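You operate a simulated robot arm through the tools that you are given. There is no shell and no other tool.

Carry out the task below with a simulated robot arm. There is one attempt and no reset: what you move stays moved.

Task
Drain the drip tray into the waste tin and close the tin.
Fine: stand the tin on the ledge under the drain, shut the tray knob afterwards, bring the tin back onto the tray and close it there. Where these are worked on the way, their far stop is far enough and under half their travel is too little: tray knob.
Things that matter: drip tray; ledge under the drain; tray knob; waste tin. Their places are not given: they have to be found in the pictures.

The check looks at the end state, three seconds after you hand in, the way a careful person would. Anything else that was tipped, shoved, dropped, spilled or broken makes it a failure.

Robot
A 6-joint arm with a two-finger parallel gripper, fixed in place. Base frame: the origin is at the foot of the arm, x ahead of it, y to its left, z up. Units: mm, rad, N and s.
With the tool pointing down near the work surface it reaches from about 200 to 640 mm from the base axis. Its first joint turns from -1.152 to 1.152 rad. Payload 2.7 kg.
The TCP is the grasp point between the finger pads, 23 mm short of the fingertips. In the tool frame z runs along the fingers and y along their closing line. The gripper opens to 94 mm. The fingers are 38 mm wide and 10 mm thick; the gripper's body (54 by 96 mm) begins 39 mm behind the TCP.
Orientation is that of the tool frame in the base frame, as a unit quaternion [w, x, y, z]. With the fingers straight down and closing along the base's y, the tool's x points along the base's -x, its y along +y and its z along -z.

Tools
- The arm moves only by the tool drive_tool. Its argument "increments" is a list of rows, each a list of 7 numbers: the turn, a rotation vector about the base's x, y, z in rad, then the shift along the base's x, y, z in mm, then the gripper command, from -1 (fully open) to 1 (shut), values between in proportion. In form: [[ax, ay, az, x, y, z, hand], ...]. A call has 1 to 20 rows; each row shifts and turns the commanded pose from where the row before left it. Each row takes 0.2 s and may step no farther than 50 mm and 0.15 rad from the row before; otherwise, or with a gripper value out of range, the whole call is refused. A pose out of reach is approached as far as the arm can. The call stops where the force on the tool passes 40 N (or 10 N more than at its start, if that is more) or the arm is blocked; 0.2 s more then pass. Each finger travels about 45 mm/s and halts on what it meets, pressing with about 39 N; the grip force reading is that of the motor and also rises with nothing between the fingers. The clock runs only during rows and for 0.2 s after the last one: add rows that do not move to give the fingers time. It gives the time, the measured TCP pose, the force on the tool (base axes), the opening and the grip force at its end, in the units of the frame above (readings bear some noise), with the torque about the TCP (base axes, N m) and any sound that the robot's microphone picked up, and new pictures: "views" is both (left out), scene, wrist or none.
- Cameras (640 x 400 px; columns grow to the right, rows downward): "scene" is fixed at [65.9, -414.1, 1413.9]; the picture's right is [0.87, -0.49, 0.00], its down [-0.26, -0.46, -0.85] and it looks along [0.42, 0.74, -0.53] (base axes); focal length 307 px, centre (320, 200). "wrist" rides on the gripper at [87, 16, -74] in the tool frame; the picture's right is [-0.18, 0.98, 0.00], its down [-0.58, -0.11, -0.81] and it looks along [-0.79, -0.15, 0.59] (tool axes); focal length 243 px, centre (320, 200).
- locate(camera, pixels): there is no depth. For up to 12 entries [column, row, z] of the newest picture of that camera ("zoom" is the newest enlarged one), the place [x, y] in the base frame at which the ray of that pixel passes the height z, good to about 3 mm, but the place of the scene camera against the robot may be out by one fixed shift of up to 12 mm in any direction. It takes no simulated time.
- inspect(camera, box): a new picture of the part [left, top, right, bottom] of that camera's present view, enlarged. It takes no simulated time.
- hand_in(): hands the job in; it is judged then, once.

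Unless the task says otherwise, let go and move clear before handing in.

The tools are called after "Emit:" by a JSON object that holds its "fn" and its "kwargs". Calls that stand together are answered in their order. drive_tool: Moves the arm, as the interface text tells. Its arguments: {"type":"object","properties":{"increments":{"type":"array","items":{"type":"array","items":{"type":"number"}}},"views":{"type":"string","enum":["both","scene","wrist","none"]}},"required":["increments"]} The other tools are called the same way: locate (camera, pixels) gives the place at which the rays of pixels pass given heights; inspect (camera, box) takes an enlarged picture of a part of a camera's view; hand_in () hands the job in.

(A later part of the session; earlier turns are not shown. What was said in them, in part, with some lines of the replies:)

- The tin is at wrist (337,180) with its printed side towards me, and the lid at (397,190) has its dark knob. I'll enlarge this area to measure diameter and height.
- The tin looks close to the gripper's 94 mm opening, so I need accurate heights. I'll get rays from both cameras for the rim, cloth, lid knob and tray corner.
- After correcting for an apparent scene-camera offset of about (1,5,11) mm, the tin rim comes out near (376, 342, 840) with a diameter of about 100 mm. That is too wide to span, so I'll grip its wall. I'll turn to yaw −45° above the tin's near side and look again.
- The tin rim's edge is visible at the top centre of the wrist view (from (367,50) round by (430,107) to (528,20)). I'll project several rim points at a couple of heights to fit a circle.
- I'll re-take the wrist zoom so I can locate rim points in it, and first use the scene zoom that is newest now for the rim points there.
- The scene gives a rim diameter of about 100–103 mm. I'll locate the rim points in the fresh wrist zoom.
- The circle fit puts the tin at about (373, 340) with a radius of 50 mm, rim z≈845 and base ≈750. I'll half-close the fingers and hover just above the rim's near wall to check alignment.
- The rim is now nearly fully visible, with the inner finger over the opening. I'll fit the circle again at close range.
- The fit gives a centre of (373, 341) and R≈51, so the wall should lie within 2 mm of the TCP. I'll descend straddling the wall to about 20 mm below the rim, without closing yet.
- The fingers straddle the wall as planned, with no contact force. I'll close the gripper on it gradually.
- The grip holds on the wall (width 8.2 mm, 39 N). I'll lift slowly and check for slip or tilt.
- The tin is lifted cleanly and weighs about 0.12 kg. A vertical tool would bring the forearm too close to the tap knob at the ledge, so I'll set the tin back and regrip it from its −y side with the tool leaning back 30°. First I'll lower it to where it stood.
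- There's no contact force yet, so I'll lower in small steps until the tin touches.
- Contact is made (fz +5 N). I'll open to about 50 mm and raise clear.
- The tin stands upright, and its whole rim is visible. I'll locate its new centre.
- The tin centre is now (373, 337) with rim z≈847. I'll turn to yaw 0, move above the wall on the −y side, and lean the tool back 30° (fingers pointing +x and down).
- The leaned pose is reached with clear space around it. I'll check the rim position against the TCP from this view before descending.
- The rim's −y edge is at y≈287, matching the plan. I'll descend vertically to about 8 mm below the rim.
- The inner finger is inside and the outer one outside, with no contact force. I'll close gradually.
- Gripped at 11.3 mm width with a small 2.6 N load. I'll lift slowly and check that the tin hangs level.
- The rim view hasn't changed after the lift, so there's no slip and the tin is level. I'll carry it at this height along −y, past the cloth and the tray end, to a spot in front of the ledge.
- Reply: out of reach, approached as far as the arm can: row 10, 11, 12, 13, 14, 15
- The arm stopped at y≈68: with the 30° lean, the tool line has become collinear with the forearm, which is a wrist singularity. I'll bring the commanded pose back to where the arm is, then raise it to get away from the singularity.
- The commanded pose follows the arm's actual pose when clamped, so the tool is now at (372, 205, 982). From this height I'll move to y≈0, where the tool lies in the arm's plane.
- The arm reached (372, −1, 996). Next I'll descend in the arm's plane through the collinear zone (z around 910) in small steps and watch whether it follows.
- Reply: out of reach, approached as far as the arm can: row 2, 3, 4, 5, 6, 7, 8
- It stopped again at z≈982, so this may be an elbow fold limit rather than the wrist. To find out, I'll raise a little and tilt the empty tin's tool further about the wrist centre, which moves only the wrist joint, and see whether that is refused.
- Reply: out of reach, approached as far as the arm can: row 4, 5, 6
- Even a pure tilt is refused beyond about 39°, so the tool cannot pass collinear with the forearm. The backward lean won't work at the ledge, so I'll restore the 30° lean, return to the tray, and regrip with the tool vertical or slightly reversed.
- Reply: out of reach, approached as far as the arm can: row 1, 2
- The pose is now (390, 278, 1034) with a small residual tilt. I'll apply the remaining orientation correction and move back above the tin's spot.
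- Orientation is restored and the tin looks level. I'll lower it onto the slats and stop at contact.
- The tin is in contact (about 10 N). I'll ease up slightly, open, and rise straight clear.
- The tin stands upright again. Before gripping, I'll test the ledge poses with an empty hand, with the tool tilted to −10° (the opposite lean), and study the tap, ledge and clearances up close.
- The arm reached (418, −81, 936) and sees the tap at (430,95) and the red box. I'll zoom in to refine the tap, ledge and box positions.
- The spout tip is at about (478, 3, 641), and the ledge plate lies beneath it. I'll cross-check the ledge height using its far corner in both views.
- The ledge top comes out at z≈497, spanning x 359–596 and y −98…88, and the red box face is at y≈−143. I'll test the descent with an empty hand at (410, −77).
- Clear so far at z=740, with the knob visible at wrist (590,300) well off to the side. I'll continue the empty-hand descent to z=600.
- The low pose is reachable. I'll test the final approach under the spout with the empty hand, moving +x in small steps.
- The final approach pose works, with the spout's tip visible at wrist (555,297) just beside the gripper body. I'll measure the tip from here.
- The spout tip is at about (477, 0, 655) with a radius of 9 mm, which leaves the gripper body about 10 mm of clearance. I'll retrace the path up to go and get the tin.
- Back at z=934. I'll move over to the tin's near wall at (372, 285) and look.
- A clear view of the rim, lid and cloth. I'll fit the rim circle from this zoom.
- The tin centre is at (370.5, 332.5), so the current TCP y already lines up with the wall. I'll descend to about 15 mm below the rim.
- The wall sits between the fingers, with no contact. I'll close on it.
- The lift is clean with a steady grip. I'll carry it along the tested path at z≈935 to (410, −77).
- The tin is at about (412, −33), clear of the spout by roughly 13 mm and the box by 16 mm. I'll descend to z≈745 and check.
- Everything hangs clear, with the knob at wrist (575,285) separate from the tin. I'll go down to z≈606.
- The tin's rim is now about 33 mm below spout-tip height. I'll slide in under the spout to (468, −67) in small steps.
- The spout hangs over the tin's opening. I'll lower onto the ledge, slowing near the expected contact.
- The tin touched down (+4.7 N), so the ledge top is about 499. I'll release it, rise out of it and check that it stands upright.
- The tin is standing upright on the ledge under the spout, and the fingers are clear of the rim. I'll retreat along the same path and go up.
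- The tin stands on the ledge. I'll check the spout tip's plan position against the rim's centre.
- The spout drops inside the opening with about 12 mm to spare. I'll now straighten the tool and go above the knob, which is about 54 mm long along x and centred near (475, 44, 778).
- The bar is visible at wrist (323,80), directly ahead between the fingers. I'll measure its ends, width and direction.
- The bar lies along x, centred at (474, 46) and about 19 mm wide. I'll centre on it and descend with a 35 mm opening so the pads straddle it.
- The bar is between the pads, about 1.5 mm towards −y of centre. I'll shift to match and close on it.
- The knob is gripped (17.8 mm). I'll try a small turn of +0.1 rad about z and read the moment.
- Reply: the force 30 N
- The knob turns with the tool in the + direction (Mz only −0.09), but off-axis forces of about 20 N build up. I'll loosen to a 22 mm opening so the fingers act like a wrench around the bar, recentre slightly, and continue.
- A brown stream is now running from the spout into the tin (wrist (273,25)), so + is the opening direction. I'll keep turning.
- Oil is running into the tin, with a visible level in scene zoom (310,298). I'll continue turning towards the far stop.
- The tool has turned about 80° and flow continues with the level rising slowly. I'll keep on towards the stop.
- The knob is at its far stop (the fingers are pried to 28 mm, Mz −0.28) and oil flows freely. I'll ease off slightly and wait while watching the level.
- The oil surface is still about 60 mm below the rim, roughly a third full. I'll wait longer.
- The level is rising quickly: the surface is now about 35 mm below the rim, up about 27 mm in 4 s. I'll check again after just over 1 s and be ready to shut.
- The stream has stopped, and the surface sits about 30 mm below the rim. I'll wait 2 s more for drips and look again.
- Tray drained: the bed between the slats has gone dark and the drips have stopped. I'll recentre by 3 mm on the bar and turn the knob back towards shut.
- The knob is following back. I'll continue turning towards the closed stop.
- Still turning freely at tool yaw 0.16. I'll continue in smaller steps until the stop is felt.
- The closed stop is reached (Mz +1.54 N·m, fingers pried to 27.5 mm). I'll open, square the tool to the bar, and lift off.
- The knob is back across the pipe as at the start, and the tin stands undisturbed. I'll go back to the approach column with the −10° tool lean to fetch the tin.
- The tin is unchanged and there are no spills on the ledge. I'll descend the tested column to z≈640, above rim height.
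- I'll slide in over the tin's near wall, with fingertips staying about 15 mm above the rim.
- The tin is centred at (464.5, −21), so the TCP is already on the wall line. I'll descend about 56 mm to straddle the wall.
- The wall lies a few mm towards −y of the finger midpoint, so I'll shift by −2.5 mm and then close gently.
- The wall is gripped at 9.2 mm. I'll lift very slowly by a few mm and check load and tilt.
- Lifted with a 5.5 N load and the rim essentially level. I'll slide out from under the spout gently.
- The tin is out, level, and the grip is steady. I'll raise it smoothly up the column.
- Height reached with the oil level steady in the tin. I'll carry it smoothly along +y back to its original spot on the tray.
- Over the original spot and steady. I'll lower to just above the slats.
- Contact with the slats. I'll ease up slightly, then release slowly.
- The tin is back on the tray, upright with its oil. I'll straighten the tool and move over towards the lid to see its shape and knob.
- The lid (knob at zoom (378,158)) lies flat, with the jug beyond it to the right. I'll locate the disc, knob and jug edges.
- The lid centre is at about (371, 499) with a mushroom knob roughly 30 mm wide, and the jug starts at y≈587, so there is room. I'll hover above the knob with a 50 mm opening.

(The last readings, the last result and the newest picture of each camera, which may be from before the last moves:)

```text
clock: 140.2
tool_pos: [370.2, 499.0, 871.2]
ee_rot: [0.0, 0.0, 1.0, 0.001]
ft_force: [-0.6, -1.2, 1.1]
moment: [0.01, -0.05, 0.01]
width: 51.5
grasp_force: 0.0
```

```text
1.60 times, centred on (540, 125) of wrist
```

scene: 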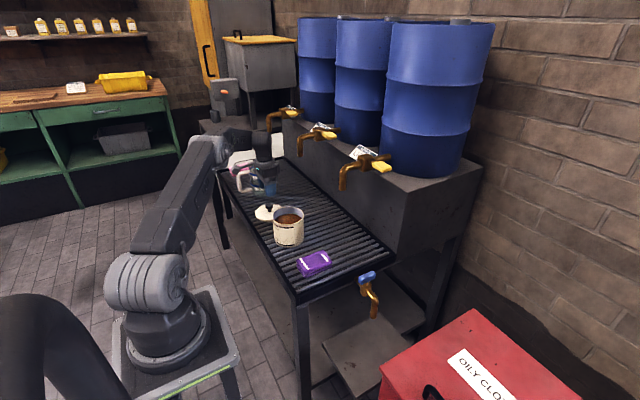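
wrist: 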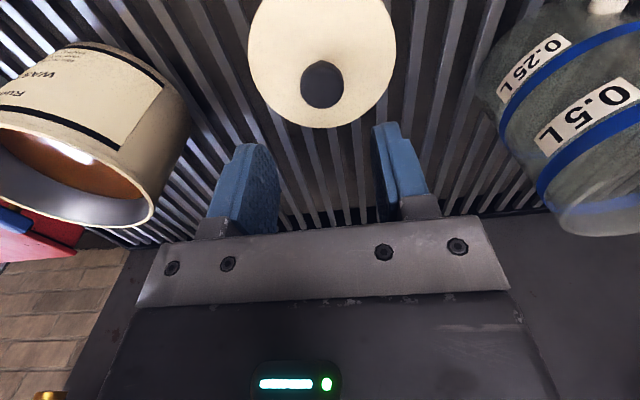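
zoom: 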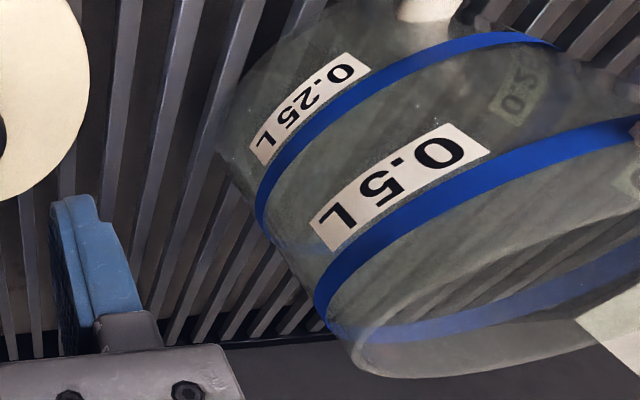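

The lid centre is at (370, 500) and the jug stays over 60 mm away. I'll descend to z≈800 and check the knob between the fingers.

Emit:
{"fn": "drive_tool", "kwargs": {"increments": [[0, 0, 0, 0, 0.7, -20, -0.1], [0, 0, 0, 0, 0, -20, -0.1], [0, 0, 0, 0, 0, -18, -0.1], [0, 0, 0, 0, 0, -12, -0.1], [0, 0, 0, 0, 0, 0, -0.1]], "views": "both"}}

Emit:
{"fn": "inspect", "kwargs": {"camera": "wrist", "box": [200, 60, 460, 240]}}

Emit:
{"fn": "inspect", "kwargs": {"camera": "scene", "box": [235, 150, 315, 240]}}

```text
clock: 141.4
tool_pos: [370.5, 500.3, 800.4]
ee_rot: [0.0, 0.001, 1.0, 0.0]
ft_force: [0.0, -0.3, -0.5]
moment: [0.02, -0.03, -0.02]
width: 51.8
grasp_force: 0.0
```

scene: 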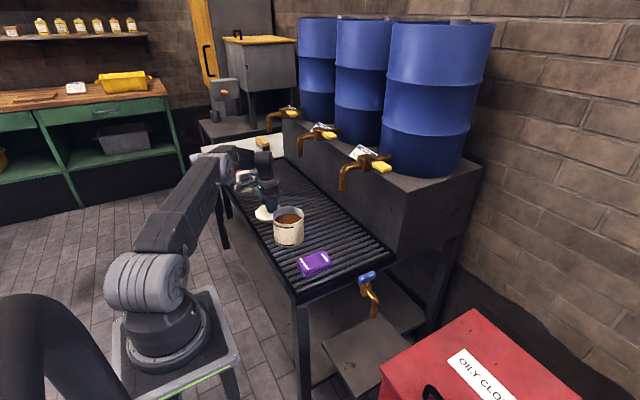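
wrist: 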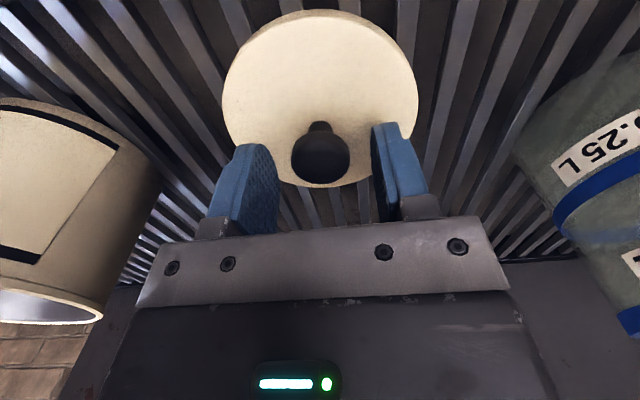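

```text
2.22 times, centred on (330, 150) of wrist
```

zoom: 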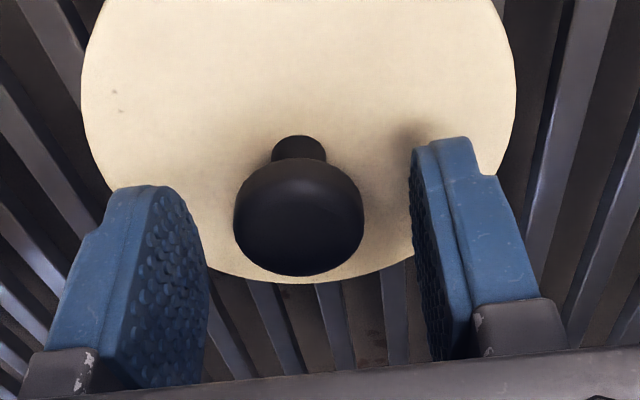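

```text
4.44 times, centred on (275, 195) of scene
```

zoom: 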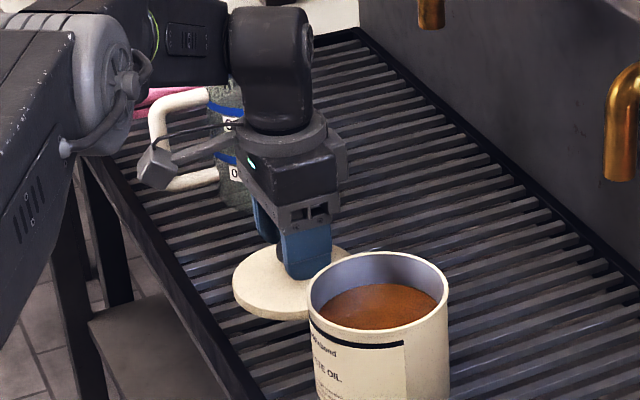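

The knob is centred between the fingers and sits slightly below the TCP. I'll go down 10 mm more and close on it.

Emit:
{"fn": "drive_tool", "kwargs": {"increments": [[0, 0, 0, 0, 0, -5, -0.1], [0, 0, 0, 0, 0, -5, -0.1], [0, 0, 0, 0, 0, 0, 0.1], [0, 0, 0, 0, 0, 0, 0.25], [0, 0, 0, 0, 0, 0, 0.4], [0, 0, 0, 0, 0, 0, 0.6], [0, 0, 0, 0, 0, 0, 0.8], [0, 0, 0, 0, 0, 0, 0.8]], "views": "both"}}

Emit:
{"fn": "inspect", "kwargs": {"camera": "wrist", "box": [200, 60, 460, 240]}}

```text
clock: 143.2
tool_pos: [369.8, 500.7, 791.4]
ee_rot: [0.0, 0.001, 1.0, 0.0]
ft_force: [-1.1, 0.5, -0.2]
moment: [-0.01, 0.01, -0.02]
width: 28.4
grasp_force: 38.7
```

scene: 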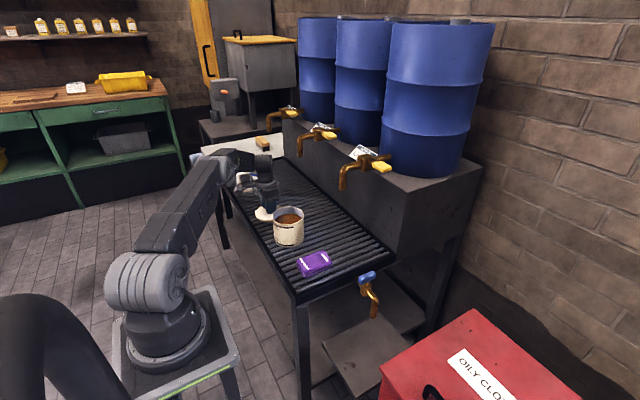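
wrist: 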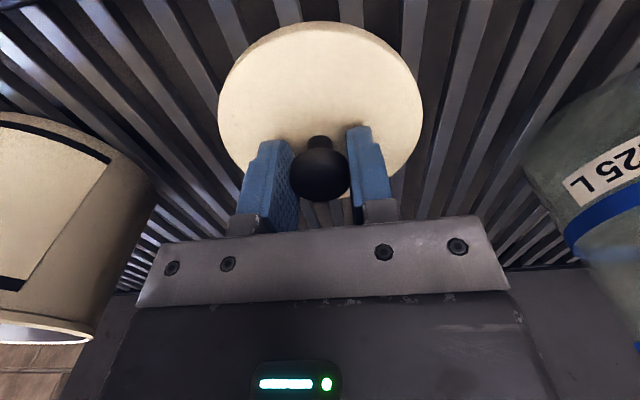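

```text
2.22 times, centred on (330, 150) of wrist
```

zoom: 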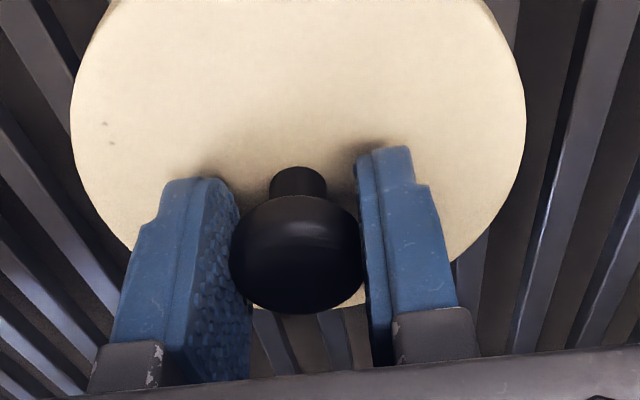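

The knob is gripped at 28.4 mm. I'll lift slowly and check that the lid hangs level.

Emit:
{"fn": "drive_tool", "kwargs": {"increments": [[0, 0, 0, 0, 0, 3, 0.9], [0, 0, 0, 0, 0, 5, 0.9], [0, 0, 0, 0, 0, 8, 0.9], [0, 0, 0, 0, 0, 12, 0.9], [0, 0, 0, 0, 0, 12, 0.9], [0, 0, 0, 0, 0, 0, 0.9], [0, 0, 0, 0, 0, 0, 0.9]], "views": "both"}}

Emit:
{"fn": "inspect", "kwargs": {"camera": "scene", "box": [235, 140, 315, 240]}}

Emit:
{"fn": "inspect", "kwargs": {"camera": "wrist", "box": [200, 0, 460, 240]}}

```text
clock: 144.8
tool_pos: [371.3, 499.2, 829.9]
ee_rot: [0.0, 0.001, 1.0, -0.001]
ft_force: [-0.4, 0.2, -0.3]
moment: [-0.04, 0.0, 0.01]
width: 28.4
grasp_force: 38.9
```

scene: 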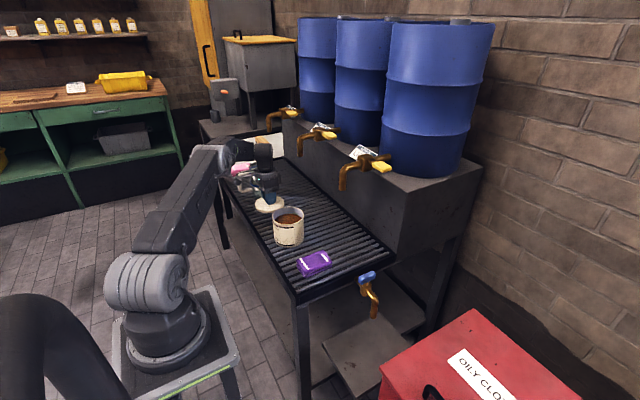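
wrist: 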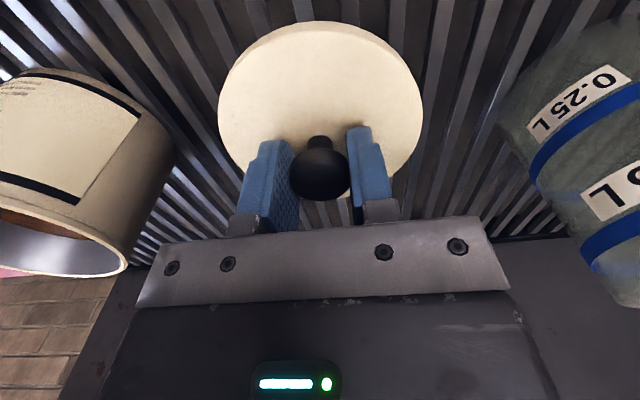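

```text
4.00 times, centred on (275, 190) of scene
```

zoom: 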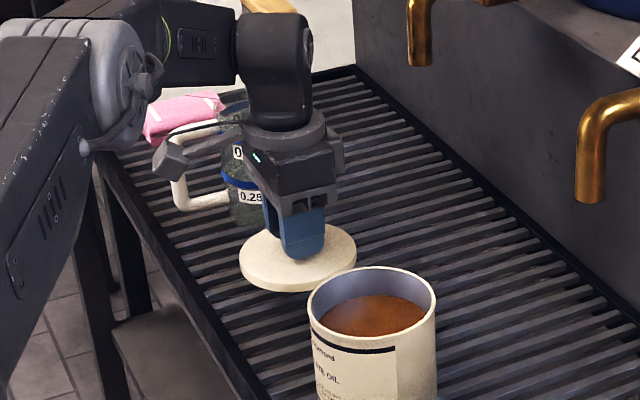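

```text
1.67 times, centred on (330, 120) of wrist
```

zoom: 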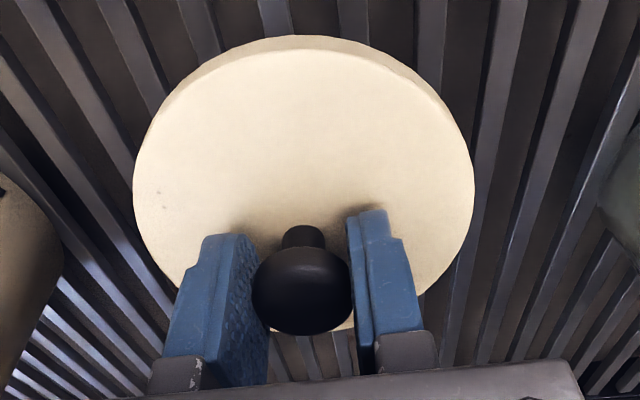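

The lid hangs level and nothing else moved. I'll measure its disc relative to the TCP for alignment.

Emit:
{"fn": "locate", "kwargs": {"camera": "zoom", "pixels": [[133, 190, 801], [150, 140, 801], [200, 85, 801], [300, 50, 801], [400, 78, 801], [450, 125, 801], [474, 180, 801], [465, 235, 801], [440, 280, 801], [345, 327, 801], [165, 280, 801], [140, 225, 801]]}}

```text
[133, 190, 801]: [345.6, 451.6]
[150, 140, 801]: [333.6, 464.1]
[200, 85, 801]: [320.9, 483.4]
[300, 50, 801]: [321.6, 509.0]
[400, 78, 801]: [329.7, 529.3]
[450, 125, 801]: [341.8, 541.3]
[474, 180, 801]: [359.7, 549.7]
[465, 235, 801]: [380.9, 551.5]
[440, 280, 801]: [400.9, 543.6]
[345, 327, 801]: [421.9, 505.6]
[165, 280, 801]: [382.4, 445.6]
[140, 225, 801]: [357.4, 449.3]
```

The lid is centred on the TCP within 1 mm. I'll raise it above rim height, then move over the tin at (371, 330).

Emit:
{"fn": "drive_tool", "kwargs": {"increments": [[0, 0, 0, 0, 0, 10, 0.9], [0, 0, 0, 0, 0, 18, 0.9], [0, 0, 0, 0, 0, 20, 0.9], [0, 0, 0, 0, 0, 20, 0.9], [0, 0, 0, 0, 0, 18, 0.9], [0, 0, 0, 0, 0, 9, 0.9], [0, 0, 0, 0, -5, 0, 0.9], [0, 0, 0, 0, -10, 0, 0.9], [0, 0, 0, 0, -15, 0, 0.9], [0, 0, 0, 0, -15, 0, 0.9], [0, 0, 0, 0, -10, 0, 0.9], [0, 0, 0, 0, 0, 0, 0.9]], "views": "both"}}

Emit:
{"fn": "inspect", "kwargs": {"camera": "scene", "box": [235, 140, 335, 250]}}

```text
clock: 147.4
tool_pos: [370.2, 446.6, 926.9]
ee_rot: [0.001, 0.001, 1.0, 0.001]
ft_force: [-0.2, 0.6, -0.1]
moment: [-0.02, -0.04, -0.02]
width: 28.5
grasp_force: 39.1
```

scene: 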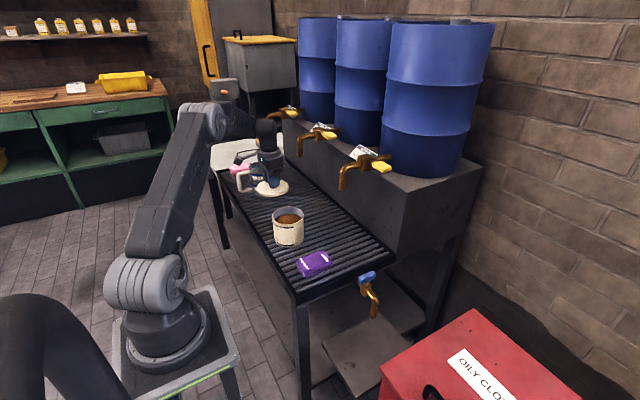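
wrist: 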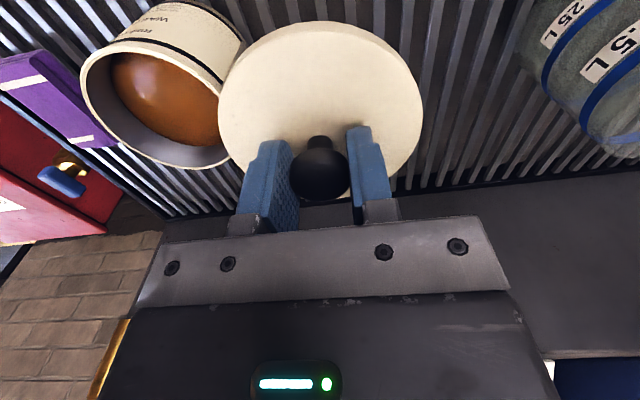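

```text
3.64 times, centred on (285, 195) of scene
```

zoom: 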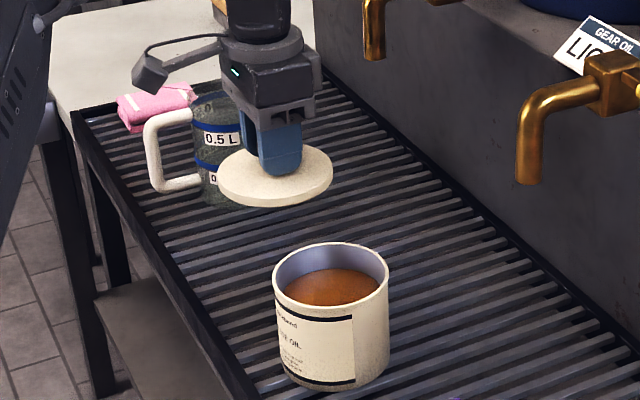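

From here most of the tin rim is visible beside the lid, so I'll refit its centre once more.

Emit:
{"fn": "inspect", "kwargs": {"camera": "wrist", "box": [60, 0, 260, 180]}}

```text
2.22 times, centred on (160, 90) of wrist
```

zoom: 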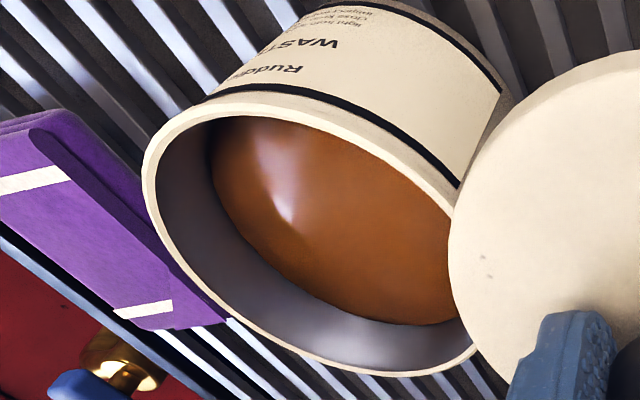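

Emit:
{"fn": "locate", "kwargs": {"camera": "zoom", "pixels": [[143, 175, 847], [155, 135, 847], [190, 103, 847], [250, 97, 847], [310, 110, 847], [370, 135, 847], [430, 180, 847], [150, 220, 847], [190, 285, 847], [250, 335, 847], [330, 367, 847], [440, 373, 847]]}}

```text
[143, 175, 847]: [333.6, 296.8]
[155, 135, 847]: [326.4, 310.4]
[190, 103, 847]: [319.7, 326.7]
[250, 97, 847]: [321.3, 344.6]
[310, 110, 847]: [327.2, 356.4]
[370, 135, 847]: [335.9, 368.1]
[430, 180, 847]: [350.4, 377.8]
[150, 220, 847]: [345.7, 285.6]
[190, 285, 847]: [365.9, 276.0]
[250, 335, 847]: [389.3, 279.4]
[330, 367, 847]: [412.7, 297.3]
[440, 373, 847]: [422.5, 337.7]
```

The combined fit puts the tin centre at about (371, 329.7). I'll move the lid directly above it.

Emit:
{"fn": "drive_tool", "kwargs": {"increments": [[0, 0, 0, 0.3, -6, 0, 0.9], [0, 0, 0, 0.3, -12, 0, 0.9], [0, 0, 0, 0, -16, 0, 0.9], [0, 0, 0, 0, -18, 0, 0.9], [0, 0, 0, 0, -18, 0, 0.9], [0, 0, 0, 0, -18, 0, 0.9], [0, 0, 0, 0, -15, 0, 0.9], [0, 0, 0, 0, -8, 0, 0.9], [0, 0, 0, 0, -4.2, 0, 0.9], [0, 0, 0, 0, 0, 0, 0.9], [0, 0, 0, 0, 0, 0, 0.9]], "views": "both"}}

Emit:
{"fn": "inspect", "kwargs": {"camera": "scene", "box": [245, 150, 325, 250]}}

Emit:
{"fn": "inspect", "kwargs": {"camera": "wrist", "box": [200, 0, 460, 240]}}

```text
clock: 149.8
tool_pos: [370.3, 328.2, 924.7]
ee_rot: [0.0, 0.001, 1.0, -0.001]
ft_force: [-0.4, 0.0, -0.2]
moment: [-0.02, 0.01, 0.03]
width: 28.2
grasp_force: 38.9
```

scene: 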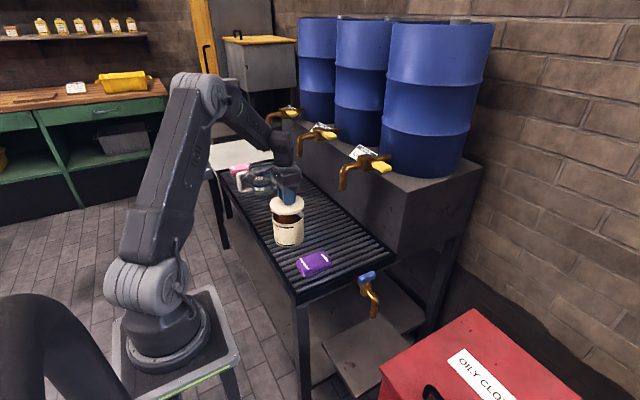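
wrist: 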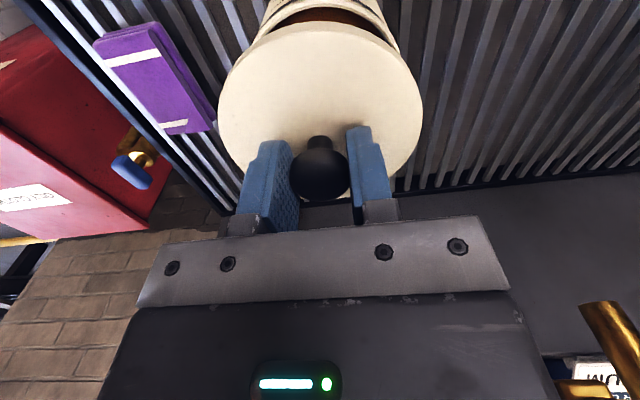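

```text
4.00 times, centred on (285, 200) of scene
```

zoom: 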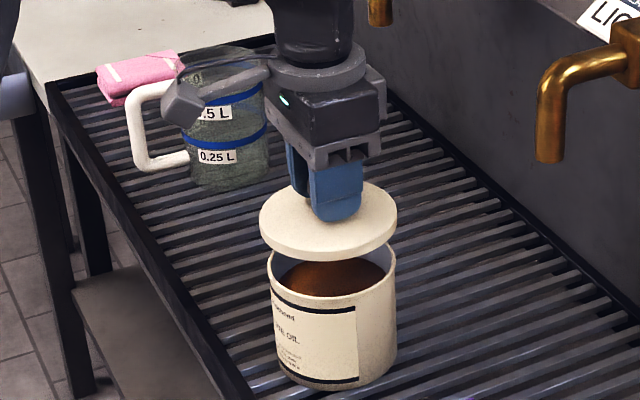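

```text
1.67 times, centred on (330, 120) of wrist
```

zoom: 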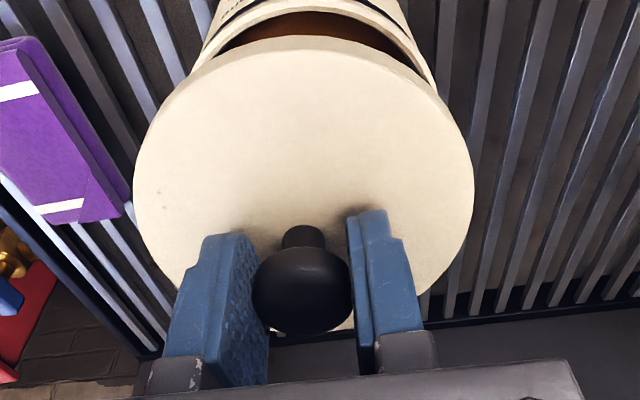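

The lid is over the tin, with tin edges showing evenly on both sides in the wrist view. I'll lower to just above the rim.

Emit:
{"fn": "drive_tool", "kwargs": {"increments": [[0, 0, 0, 0.3, 0.5, -8, 0.9], [0, 0, 0, 0, 0, -10, 0.9], [0, 0, 0, 0, 0, -8, 0.9], [0, 0, 0, 0, 0, -4, 0.9], [0, 0, 0, 0, 0, 0, 0.9]], "views": "both"}}

Emit:
{"fn": "inspect", "kwargs": {"camera": "scene", "box": [255, 170, 320, 250]}}

Emit:
{"fn": "inspect", "kwargs": {"camera": "wrist", "box": [200, 0, 460, 240]}}

```text
clock: 151.0
tool_pos: [371.8, 328.5, 894.3]
ee_rot: [0.001, 0.001, 1.0, 0.0]
ft_force: [0.2, 0.5, -1.0]
moment: [-0.01, -0.02, 0.0]
width: 28.3
grasp_force: 38.4
```

scene: 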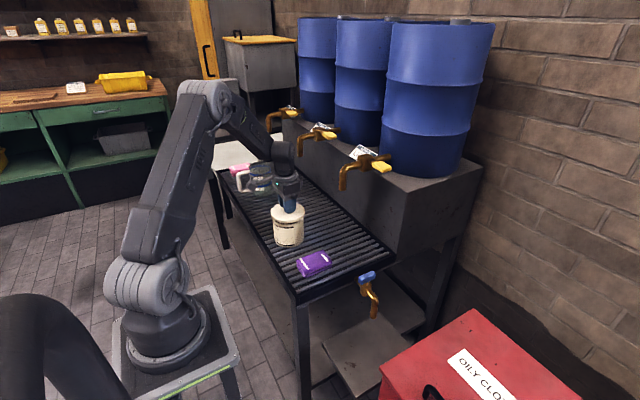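
wrist: 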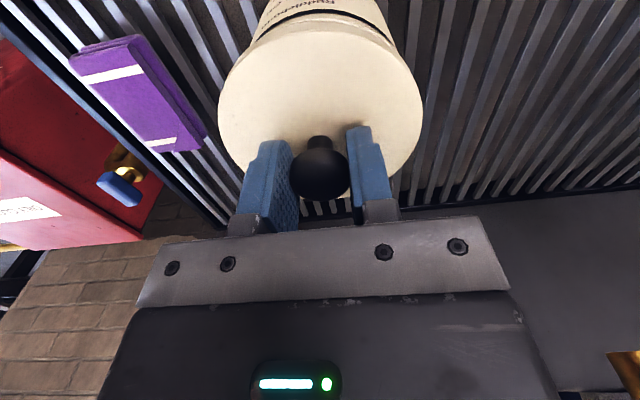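

```text
5.00 times, centred on (288, 210) of scene
```

zoom: 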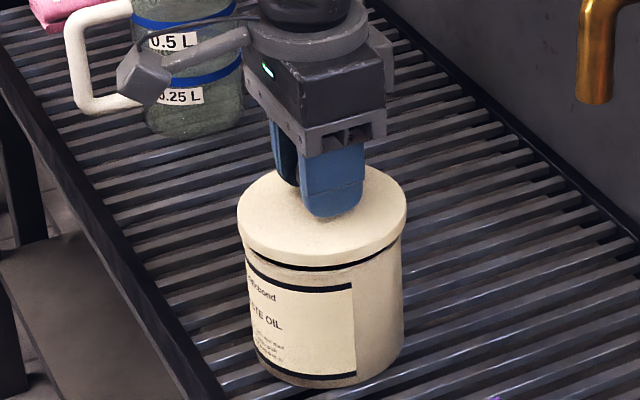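

```text
1.67 times, centred on (330, 120) of wrist
```

zoom: 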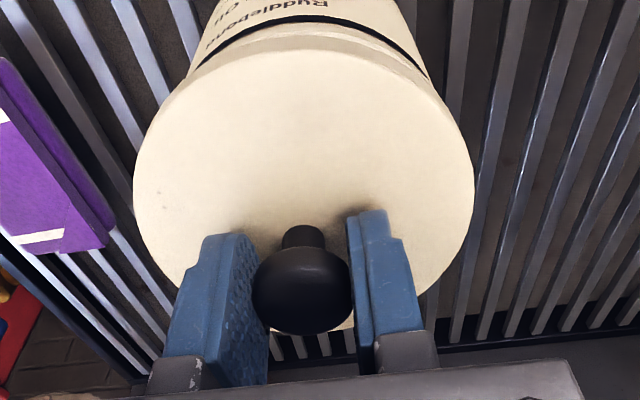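

The lid is just above the rim. I'll zoom in on both edges to check centring before seating it.

Emit:
{"fn": "inspect", "kwargs": {"camera": "wrist", "box": [210, 10, 290, 60]}}

Emit:
{"fn": "inspect", "kwargs": {"camera": "wrist", "box": [350, 10, 430, 60]}}

Emit:
{"fn": "inspect", "kwargs": {"camera": "scene", "box": [268, 205, 308, 230]}}

```text
8.00 times, centred on (250, 35) of wrist
```

zoom: 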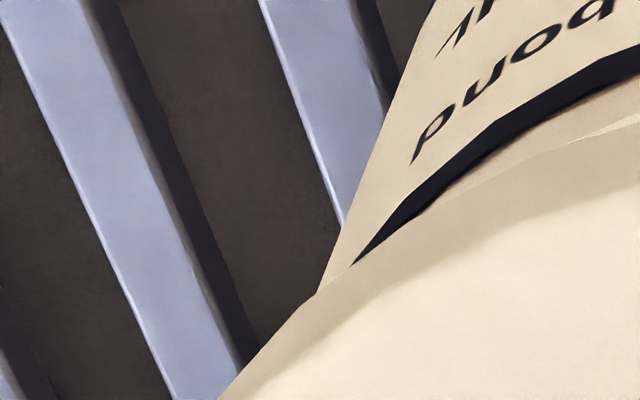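

```text
8.00 times, centred on (390, 35) of wrist
```

zoom: 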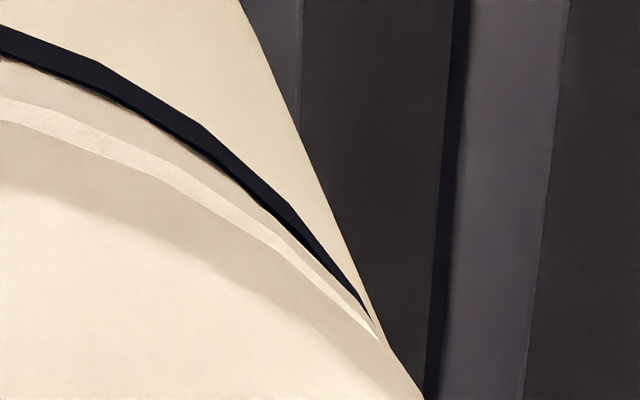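

```text
16.00 times, centred on (288, 218) of scene
```

zoom: 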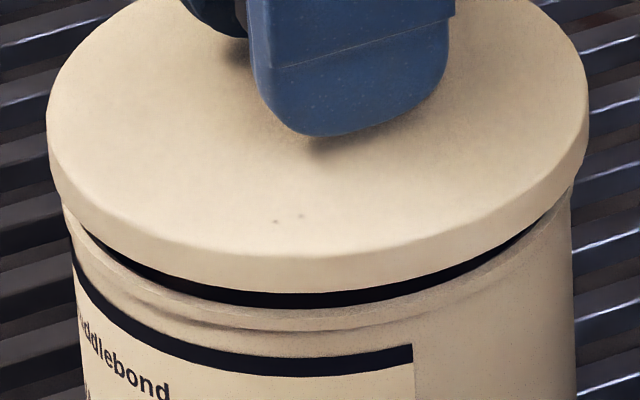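

The edges show the tin about 1.6 mm towards +y of the lid, with x aligned. I'll correct that and lower in 1 mm steps.

Emit:
{"fn": "drive_tool", "kwargs": {"increments": [[0, 0, 0, 0, 0.8, 0, 0.9], [0, 0, 0, 0, 0.8, 0, 0.9], [0, 0, 0, 0, 0, -1, 0.9], [0, 0, 0, 0, 0, -1, 0.9], [0, 0, 0, 0, 0, -1, 0.9], [0, 0, 0, 0, 0, 0, 0.9]], "views": "scene"}}

Emit:
{"fn": "inspect", "kwargs": {"camera": "scene", "box": [268, 205, 308, 230]}}

```text
clock: 152.4
tool_pos: [370.7, 329.9, 891.9]
ee_rot: [-0.001, 0.001, 1.0, -0.001]
ft_force: [-0.1, -0.1, -0.5]
moment: [-0.03, -0.02, -0.02]
width: 28.2
grasp_force: 38.7
```

scene: 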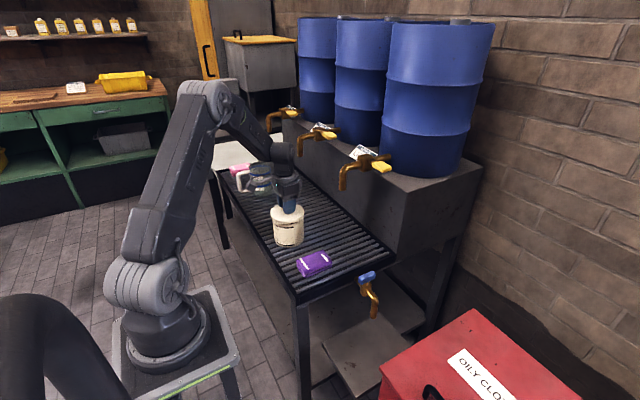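

```text
16.00 times, centred on (288, 218) of scene
```

zoom: 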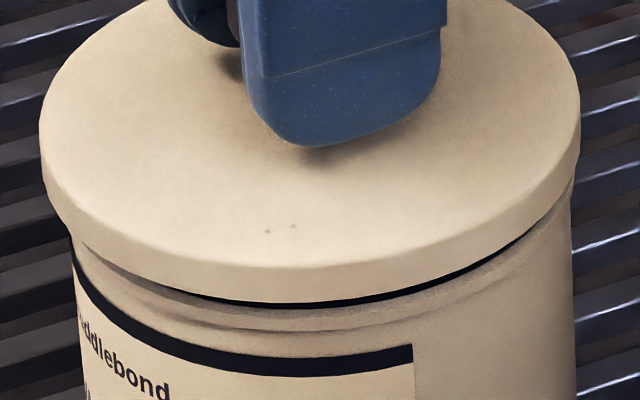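

Emit:
{"fn": "drive_tool", "kwargs": {"increments": [[0, 0, 0, 0, 0, 0, 0.9]], "views": "wrist"}}

Emit:
{"fn": "inspect", "kwargs": {"camera": "wrist", "box": [210, 10, 290, 60]}}

Emit:
{"fn": "inspect", "kwargs": {"camera": "wrist", "box": [350, 10, 430, 60]}}

Emit:
{"fn": "inspect", "kwargs": {"camera": "wrist", "box": [280, 0, 380, 60]}}

```text
clock: 152.8
tool_pos: [371.3, 330.5, 892.1]
ee_rot: [0.0, 0.002, 1.0, 0.0]
ft_force: [0.1, 0.7, -0.9]
moment: [0.01, 0.01, -0.01]
width: 28.3
grasp_force: 39.0
```

wrist: 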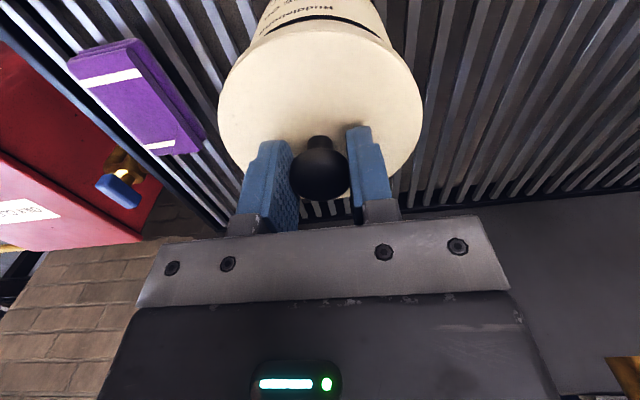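

```text
8.00 times, centred on (250, 35) of wrist
```

zoom: 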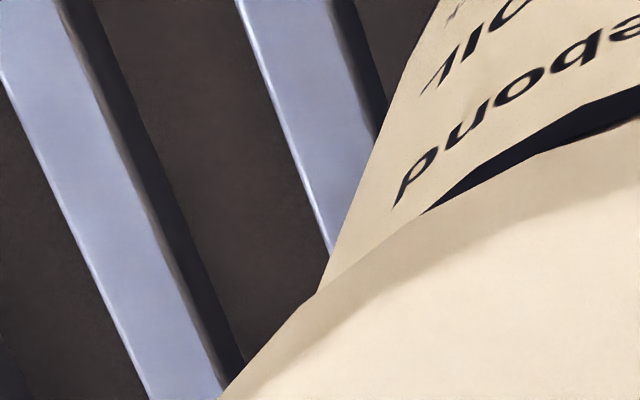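

```text
8.00 times, centred on (390, 35) of wrist
```

zoom: 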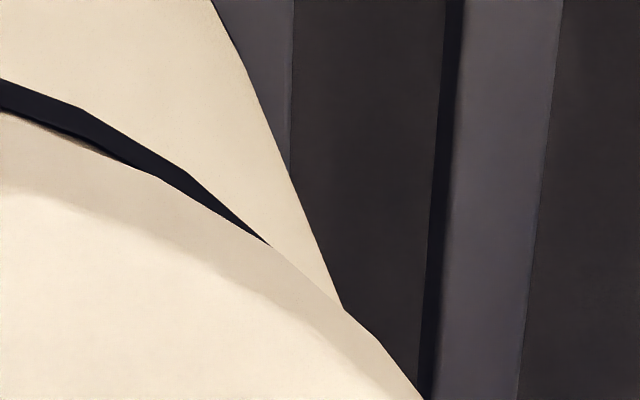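

```text
6.40 times, centred on (330, 30) of wrist
```

zoom: 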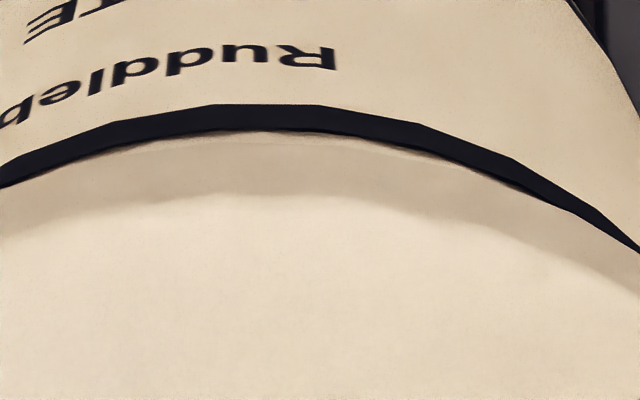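

Now y is aligned within 0.5 mm and x wants about +0.8 mm. I'll apply that and continue lowering until contact.

Emit:
{"fn": "drive_tool", "kwargs": {"increments": [[0, 0, 0, 0.8, 0.2, 0, 0.9], [0, 0, 0, 0, 0, -1, 0.9], [0, 0, 0, 0, 0, -1, 0.9], [0, 0, 0, 0, 0, 0, 0.9]], "views": "none"}}

```text
clock: 153.8
tool_pos: [370.9, 330.4, 890.2]
ee_rot: [0.0, 0.002, 1.0, 0.001]
ft_force: [0.4, -0.1, -1.1]
moment: [0.0, 0.01, 0.02]
width: 28.5
grasp_force: 39.0
```

Emit:
{"fn": "drive_tool", "kwargs": {"increments": [[0, 0, 0, 0, 0, -1, 0.9], [0, 0, 0, 0, 0, -1, 0.9], [0, 0, 0, 0, 0, 0, 0.9]], "views": "none"}}

```text
clock: 154.6
tool_pos: [371.3, 330.6, 888.7]
ee_rot: [-0.001, 0.001, 1.0, 0.0]
ft_force: [-0.6, -0.8, -1.0]
moment: [0.02, 0.01, 0.01]
width: 28.1
grasp_force: 38.8
```

Emit:
{"fn": "drive_tool", "kwargs": {"increments": [[0, 0, 0, 0, 0, -1, 0.9], [0, 0, 0, 0, 0, -1, 0.9], [0, 0, 0, 0, 0, 0, 0.9]], "views": "scene"}}

Emit:
{"fn": "inspect", "kwargs": {"camera": "scene", "box": [268, 205, 308, 230]}}

```text
clock: 155.4
tool_pos: [372.4, 331.1, 888.0]
ee_rot: [0.0, 0.002, 1.0, 0.0]
ft_force: [-1.3, 0.2, -1.1]
moment: [-0.03, -0.03, -0.03]
width: 28.2
grasp_force: 38.9
```

scene: 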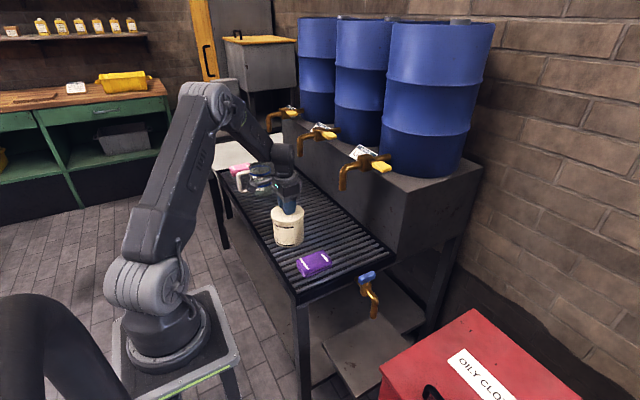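

```text
16.00 times, centred on (288, 218) of scene
```

zoom: 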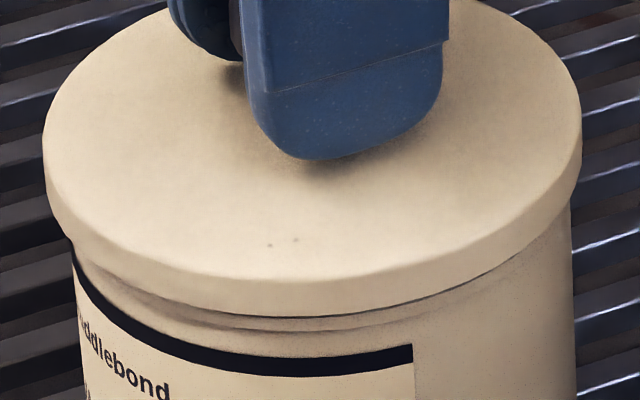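

The gap has almost closed and no contact force shows yet. I'll nudge x by +0.6 mm and continue down.

Emit:
{"fn": "drive_tool", "kwargs": {"increments": [[0, 0, 0, 0.6, 0, 0, 0.9], [0, 0, 0, 0, 0, -1, 0.9], [0, 0, 0, 0, 0, -1, 0.9], [0, 0, 0, 0, 0, 0, 0.9]], "views": "none"}}

```text
clock: 156.4
tool_pos: [372.1, 331.5, 884.1]
ee_rot: [0.001, 0.001, 1.0, 0.0]
ft_force: [-0.8, -0.5, 0.1]
moment: [-0.01, 0.01, 0.02]
width: 28.5
grasp_force: 39.1
```

Emit:
{"fn": "drive_tool", "kwargs": {"increments": [[0, 0, 0, 0, 0, -1, 0.9], [0, 0, 0, 0, 0, -1, 0.9], [0, 0, 0, 0, 0, 0, 0.9]], "views": "scene"}}

Emit:
{"fn": "inspect", "kwargs": {"camera": "scene", "box": [268, 205, 308, 230]}}

```text
clock: 157.2
tool_pos: [372.4, 331.8, 880.5]
ee_rot: [0.0, 0.001, 1.0, 0.0]
ft_force: [-0.3, 0.9, -0.6]
moment: [-0.01, 0.0, -0.01]
width: 28.3
grasp_force: 38.8
```

scene: 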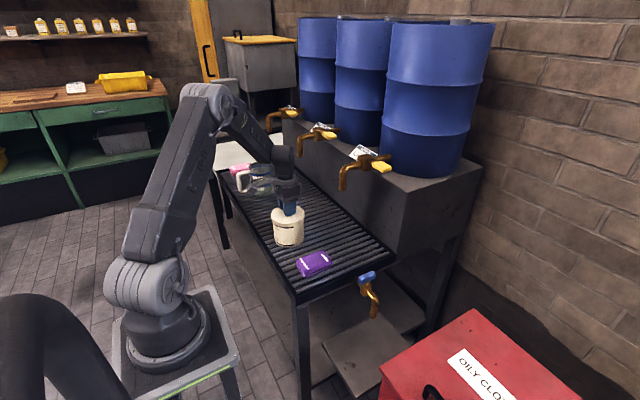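

```text
16.00 times, centred on (288, 218) of scene
```

zoom: 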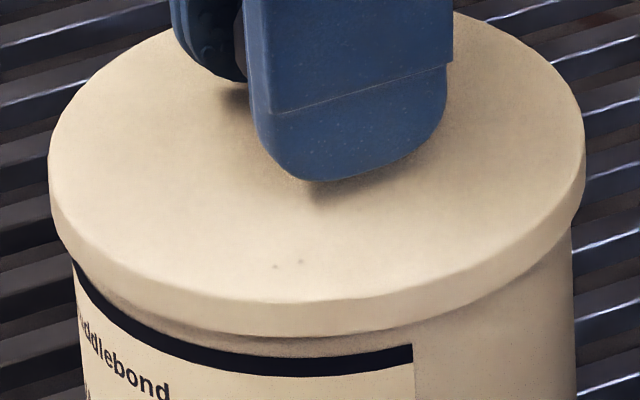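

The lid's skirt is now sliding over the rim with no force. I'll continue until it seats.

Emit:
{"fn": "drive_tool", "kwargs": {"increments": [[0, 0, 0, 0, 0, -1, 0.9], [0, 0, 0, 0, 0, -1, 0.9], [0, 0, 0, 0, 0, 0, 0.9]], "views": "none"}}

```text
clock: 158.0
tool_pos: [371.8, 331.4, 881.4]
ee_rot: [0.0, 0.001, 1.0, 0.0]
ft_force: [-2.5, -2.9, 7.5]
moment: [-0.06, 0.11, -0.04]
width: 28.1
grasp_force: 39.4
heard: snap
```

The microphone heard a "snap" and there is now +7.5 N, so the lid has seated. I'll look closely before releasing.

Emit:
{"fn": "drive_tool", "kwargs": {"increments": [[0, 0, 0, 0, 0, 0, 0.9]], "views": "both"}}

Emit:
{"fn": "inspect", "kwargs": {"camera": "scene", "box": [268, 205, 308, 230]}}

Emit:
{"fn": "inspect", "kwargs": {"camera": "wrist", "box": [200, 0, 460, 240]}}

```text
clock: 158.4
tool_pos: [372.8, 331.6, 880.9]
ee_rot: [0.001, 0.0, 1.0, 0.001]
ft_force: [-3.3, -2.8, 11.3]
moment: [-0.03, 0.09, -0.03]
width: 28.5
grasp_force: 39.0
```

scene: 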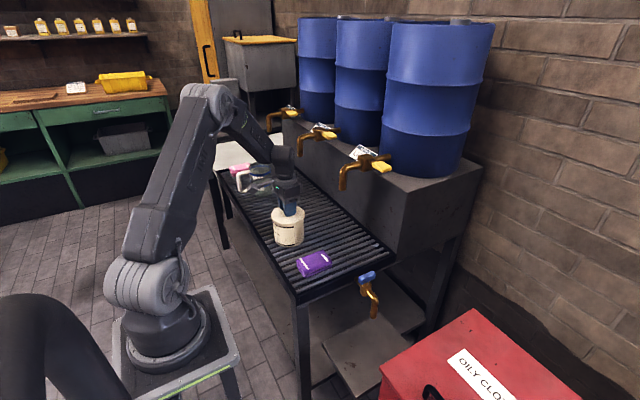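
wrist: 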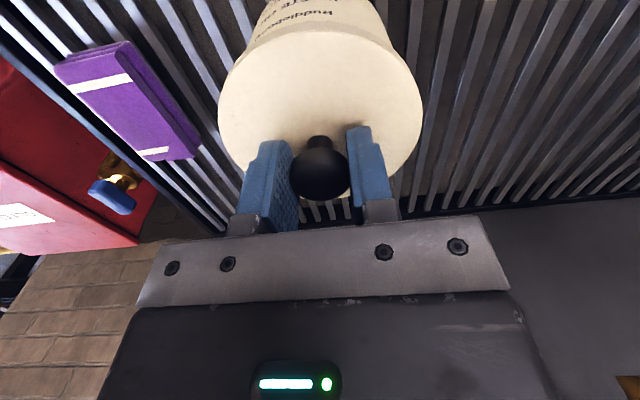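

```text
16.00 times, centred on (288, 218) of scene
```

zoom: 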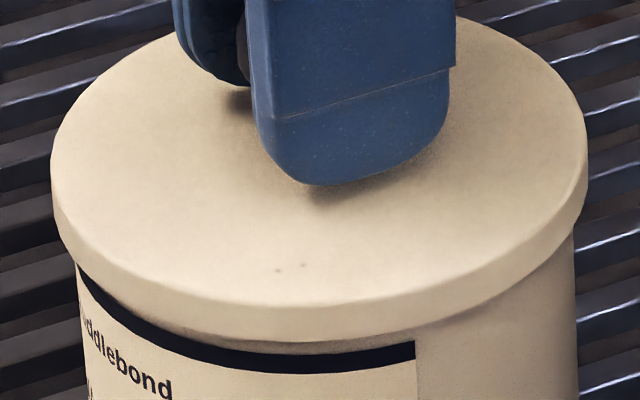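

```text
1.67 times, centred on (330, 120) of wrist
```

zoom: 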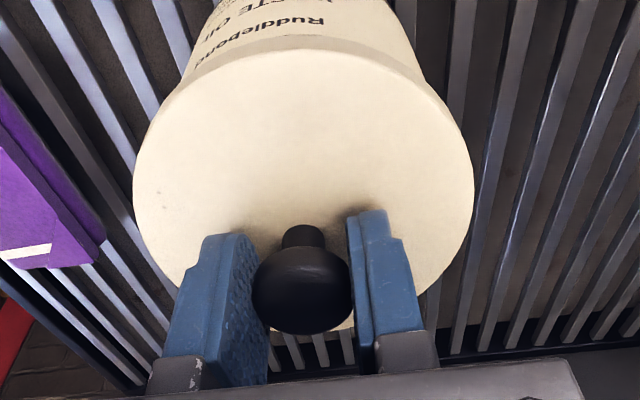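

The lid sits square on the tin. I'll relieve the push, open the fingers, and lift clear.

Emit:
{"fn": "drive_tool", "kwargs": {"increments": [[0, 0, 0, 0, 0, 0.7, 0.9], [0, 0, 0, 0, 0, 0, 0.6], [0, 0, 0, 0, 0, 0, 0.3], [0, 0, 0, 0, 0, 0, 0.05], [0, 0, 0, 0, 0, 0, 0.05], [0, 0, 0, 0, 0, 10, 0.05], [0, 0, 0, 0, 0, 25, 0.05], [0, 0, 0, 0, 0, 30, 0.05], [0, 0, 0, 0, 0, 30, 0.05], [0, 0, 0, 0, 0, 25, 0.05], [0, 0, 0, 0, 0, 0, 0.05]], "views": "both"}}

Emit:
{"fn": "inspect", "kwargs": {"camera": "scene", "box": [240, 170, 340, 260]}}

Emit:
{"fn": "inspect", "kwargs": {"camera": "wrist", "box": [180, 0, 480, 200]}}

```text
clock: 160.8
tool_pos: [373.8, 332.8, 1001.0]
ee_rot: [0.0, 0.001, 1.0, -0.001]
ft_force: [0.2, 0.2, -0.3]
moment: [-0.02, 0.0, -0.01]
width: 44.5
grasp_force: 0.1
```

scene: 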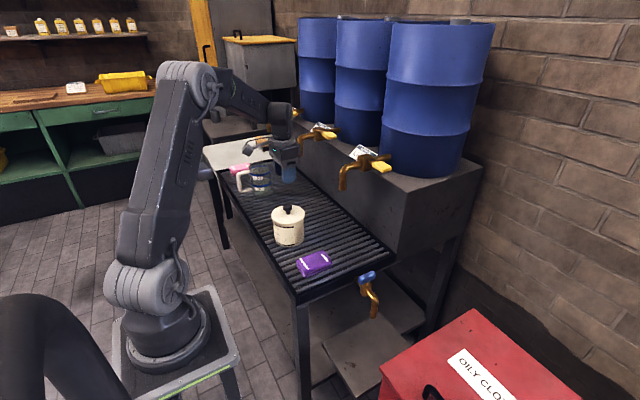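
wrist: 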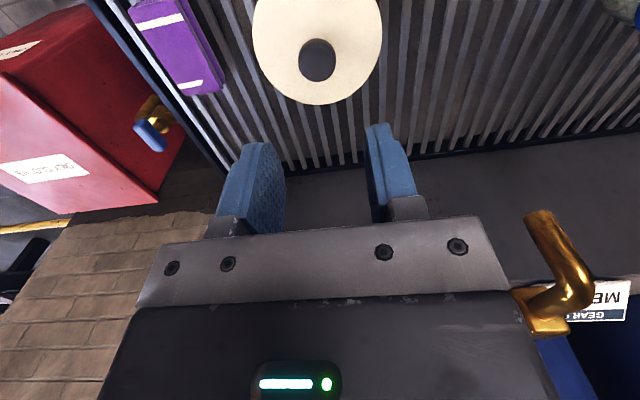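

```text
4.44 times, centred on (290, 215) of scene
```

zoom: 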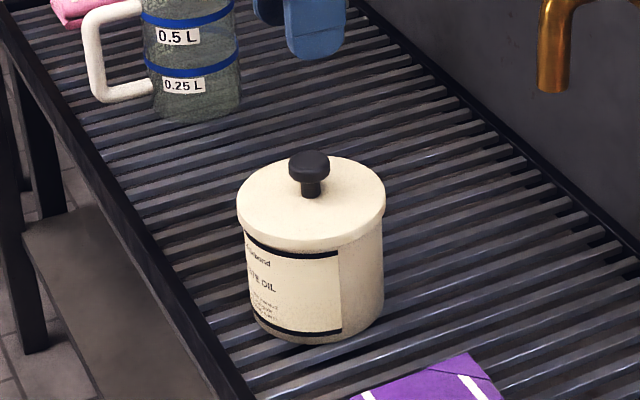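

```text
2.00 times, centred on (330, 100) of wrist
```

zoom: 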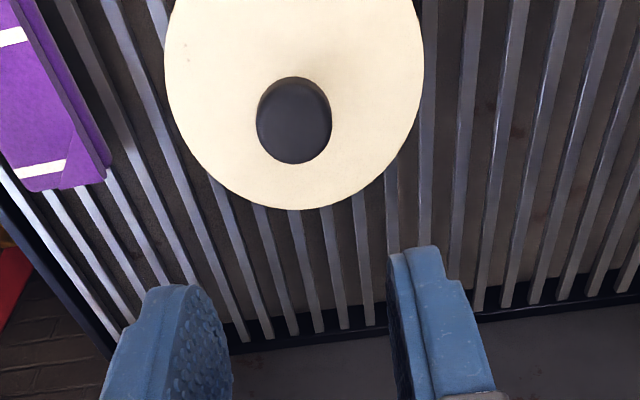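

The tin is closed on the tray and the arm is clear. I'll check the tap, ledge and surroundings one last time before handing in.

Emit:
{"fn": "inspect", "kwargs": {"camera": "scene", "box": [310, 250, 430, 390]}}

Emit:
{"fn": "inspect", "kwargs": {"camera": "scene", "box": [330, 255, 400, 310]}}

Emit:
{"fn": "inspect", "kwargs": {"camera": "scene", "box": [200, 130, 400, 300]}}

```text
2.86 times, centred on (370, 320) of scene
```

zoom: 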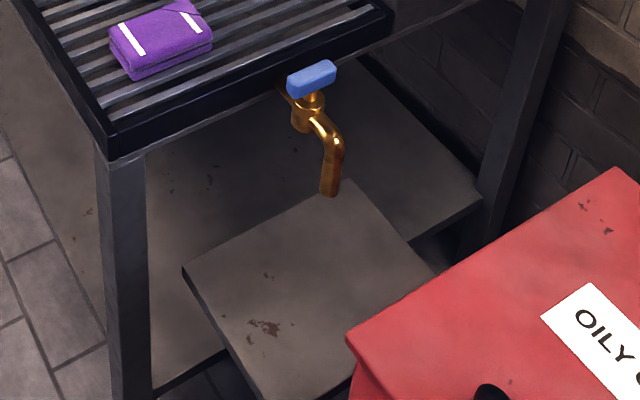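

```text
7.27 times, centred on (365, 282) of scene
```

zoom: 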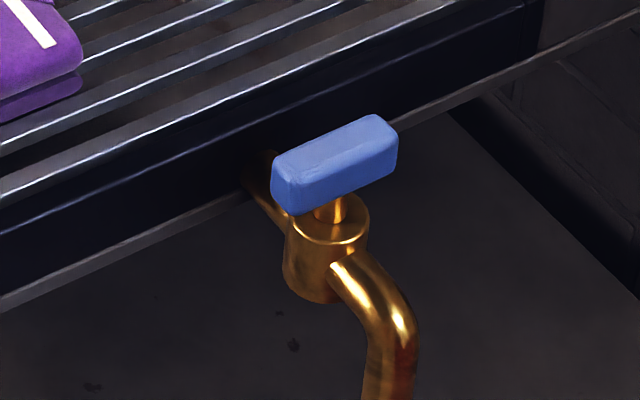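

```text
2.35 times, centred on (300, 215) of scene
```

zoom: 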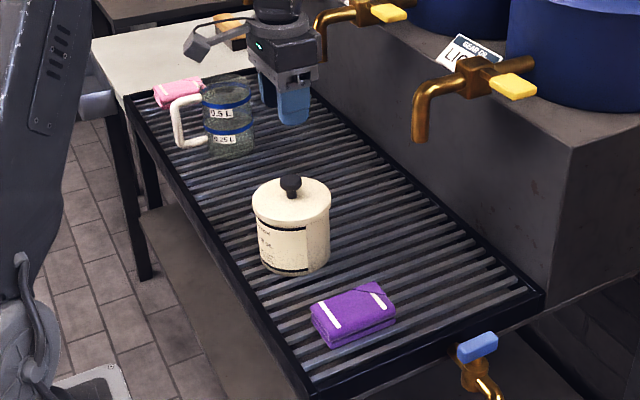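

Everything checks out, so I'm handing the job in:
- **Tin:** closed on the tray.
- **Tap:** the knob is crosswise again (shut), with nothing dripping.
- **Ledge:** clear and clean.
- **Surroundings:** the cloths and jug are untouched, and the gripper is open and clear.

Emit:
{"fn": "hand_in", "kwargs": {}}

```text
The job is handed in.
```

The drip tray is drained into the waste tin, and the tin is back on the tray, closed. The job is handed in; I don't have the check's result.

- **Draining:** I stood the tin on the ledge under the spout and opened the tray knob to its far stop. I waited until the stream had stopped; the oil came to about 30 mm below the rim. The bed under the slats looked empty afterwards.
- **Tray knob:** I turned it back until it met the closed stop, and it sits where it started. I saw no drips, and the ledge was clean.
- **Tin:** I carried it back upright to within a few millimetres of where it first stood and pressed the lid on until it snapped. It looked level in the last pictures.
- **Surroundings:** The cloths and the jug looked undisturbed, and the gripper is open and clear of everything.

Before draining, I set the empty tin back down twice on the tray to change my grip. The first two ways of holding it could not reach the ledge safely.
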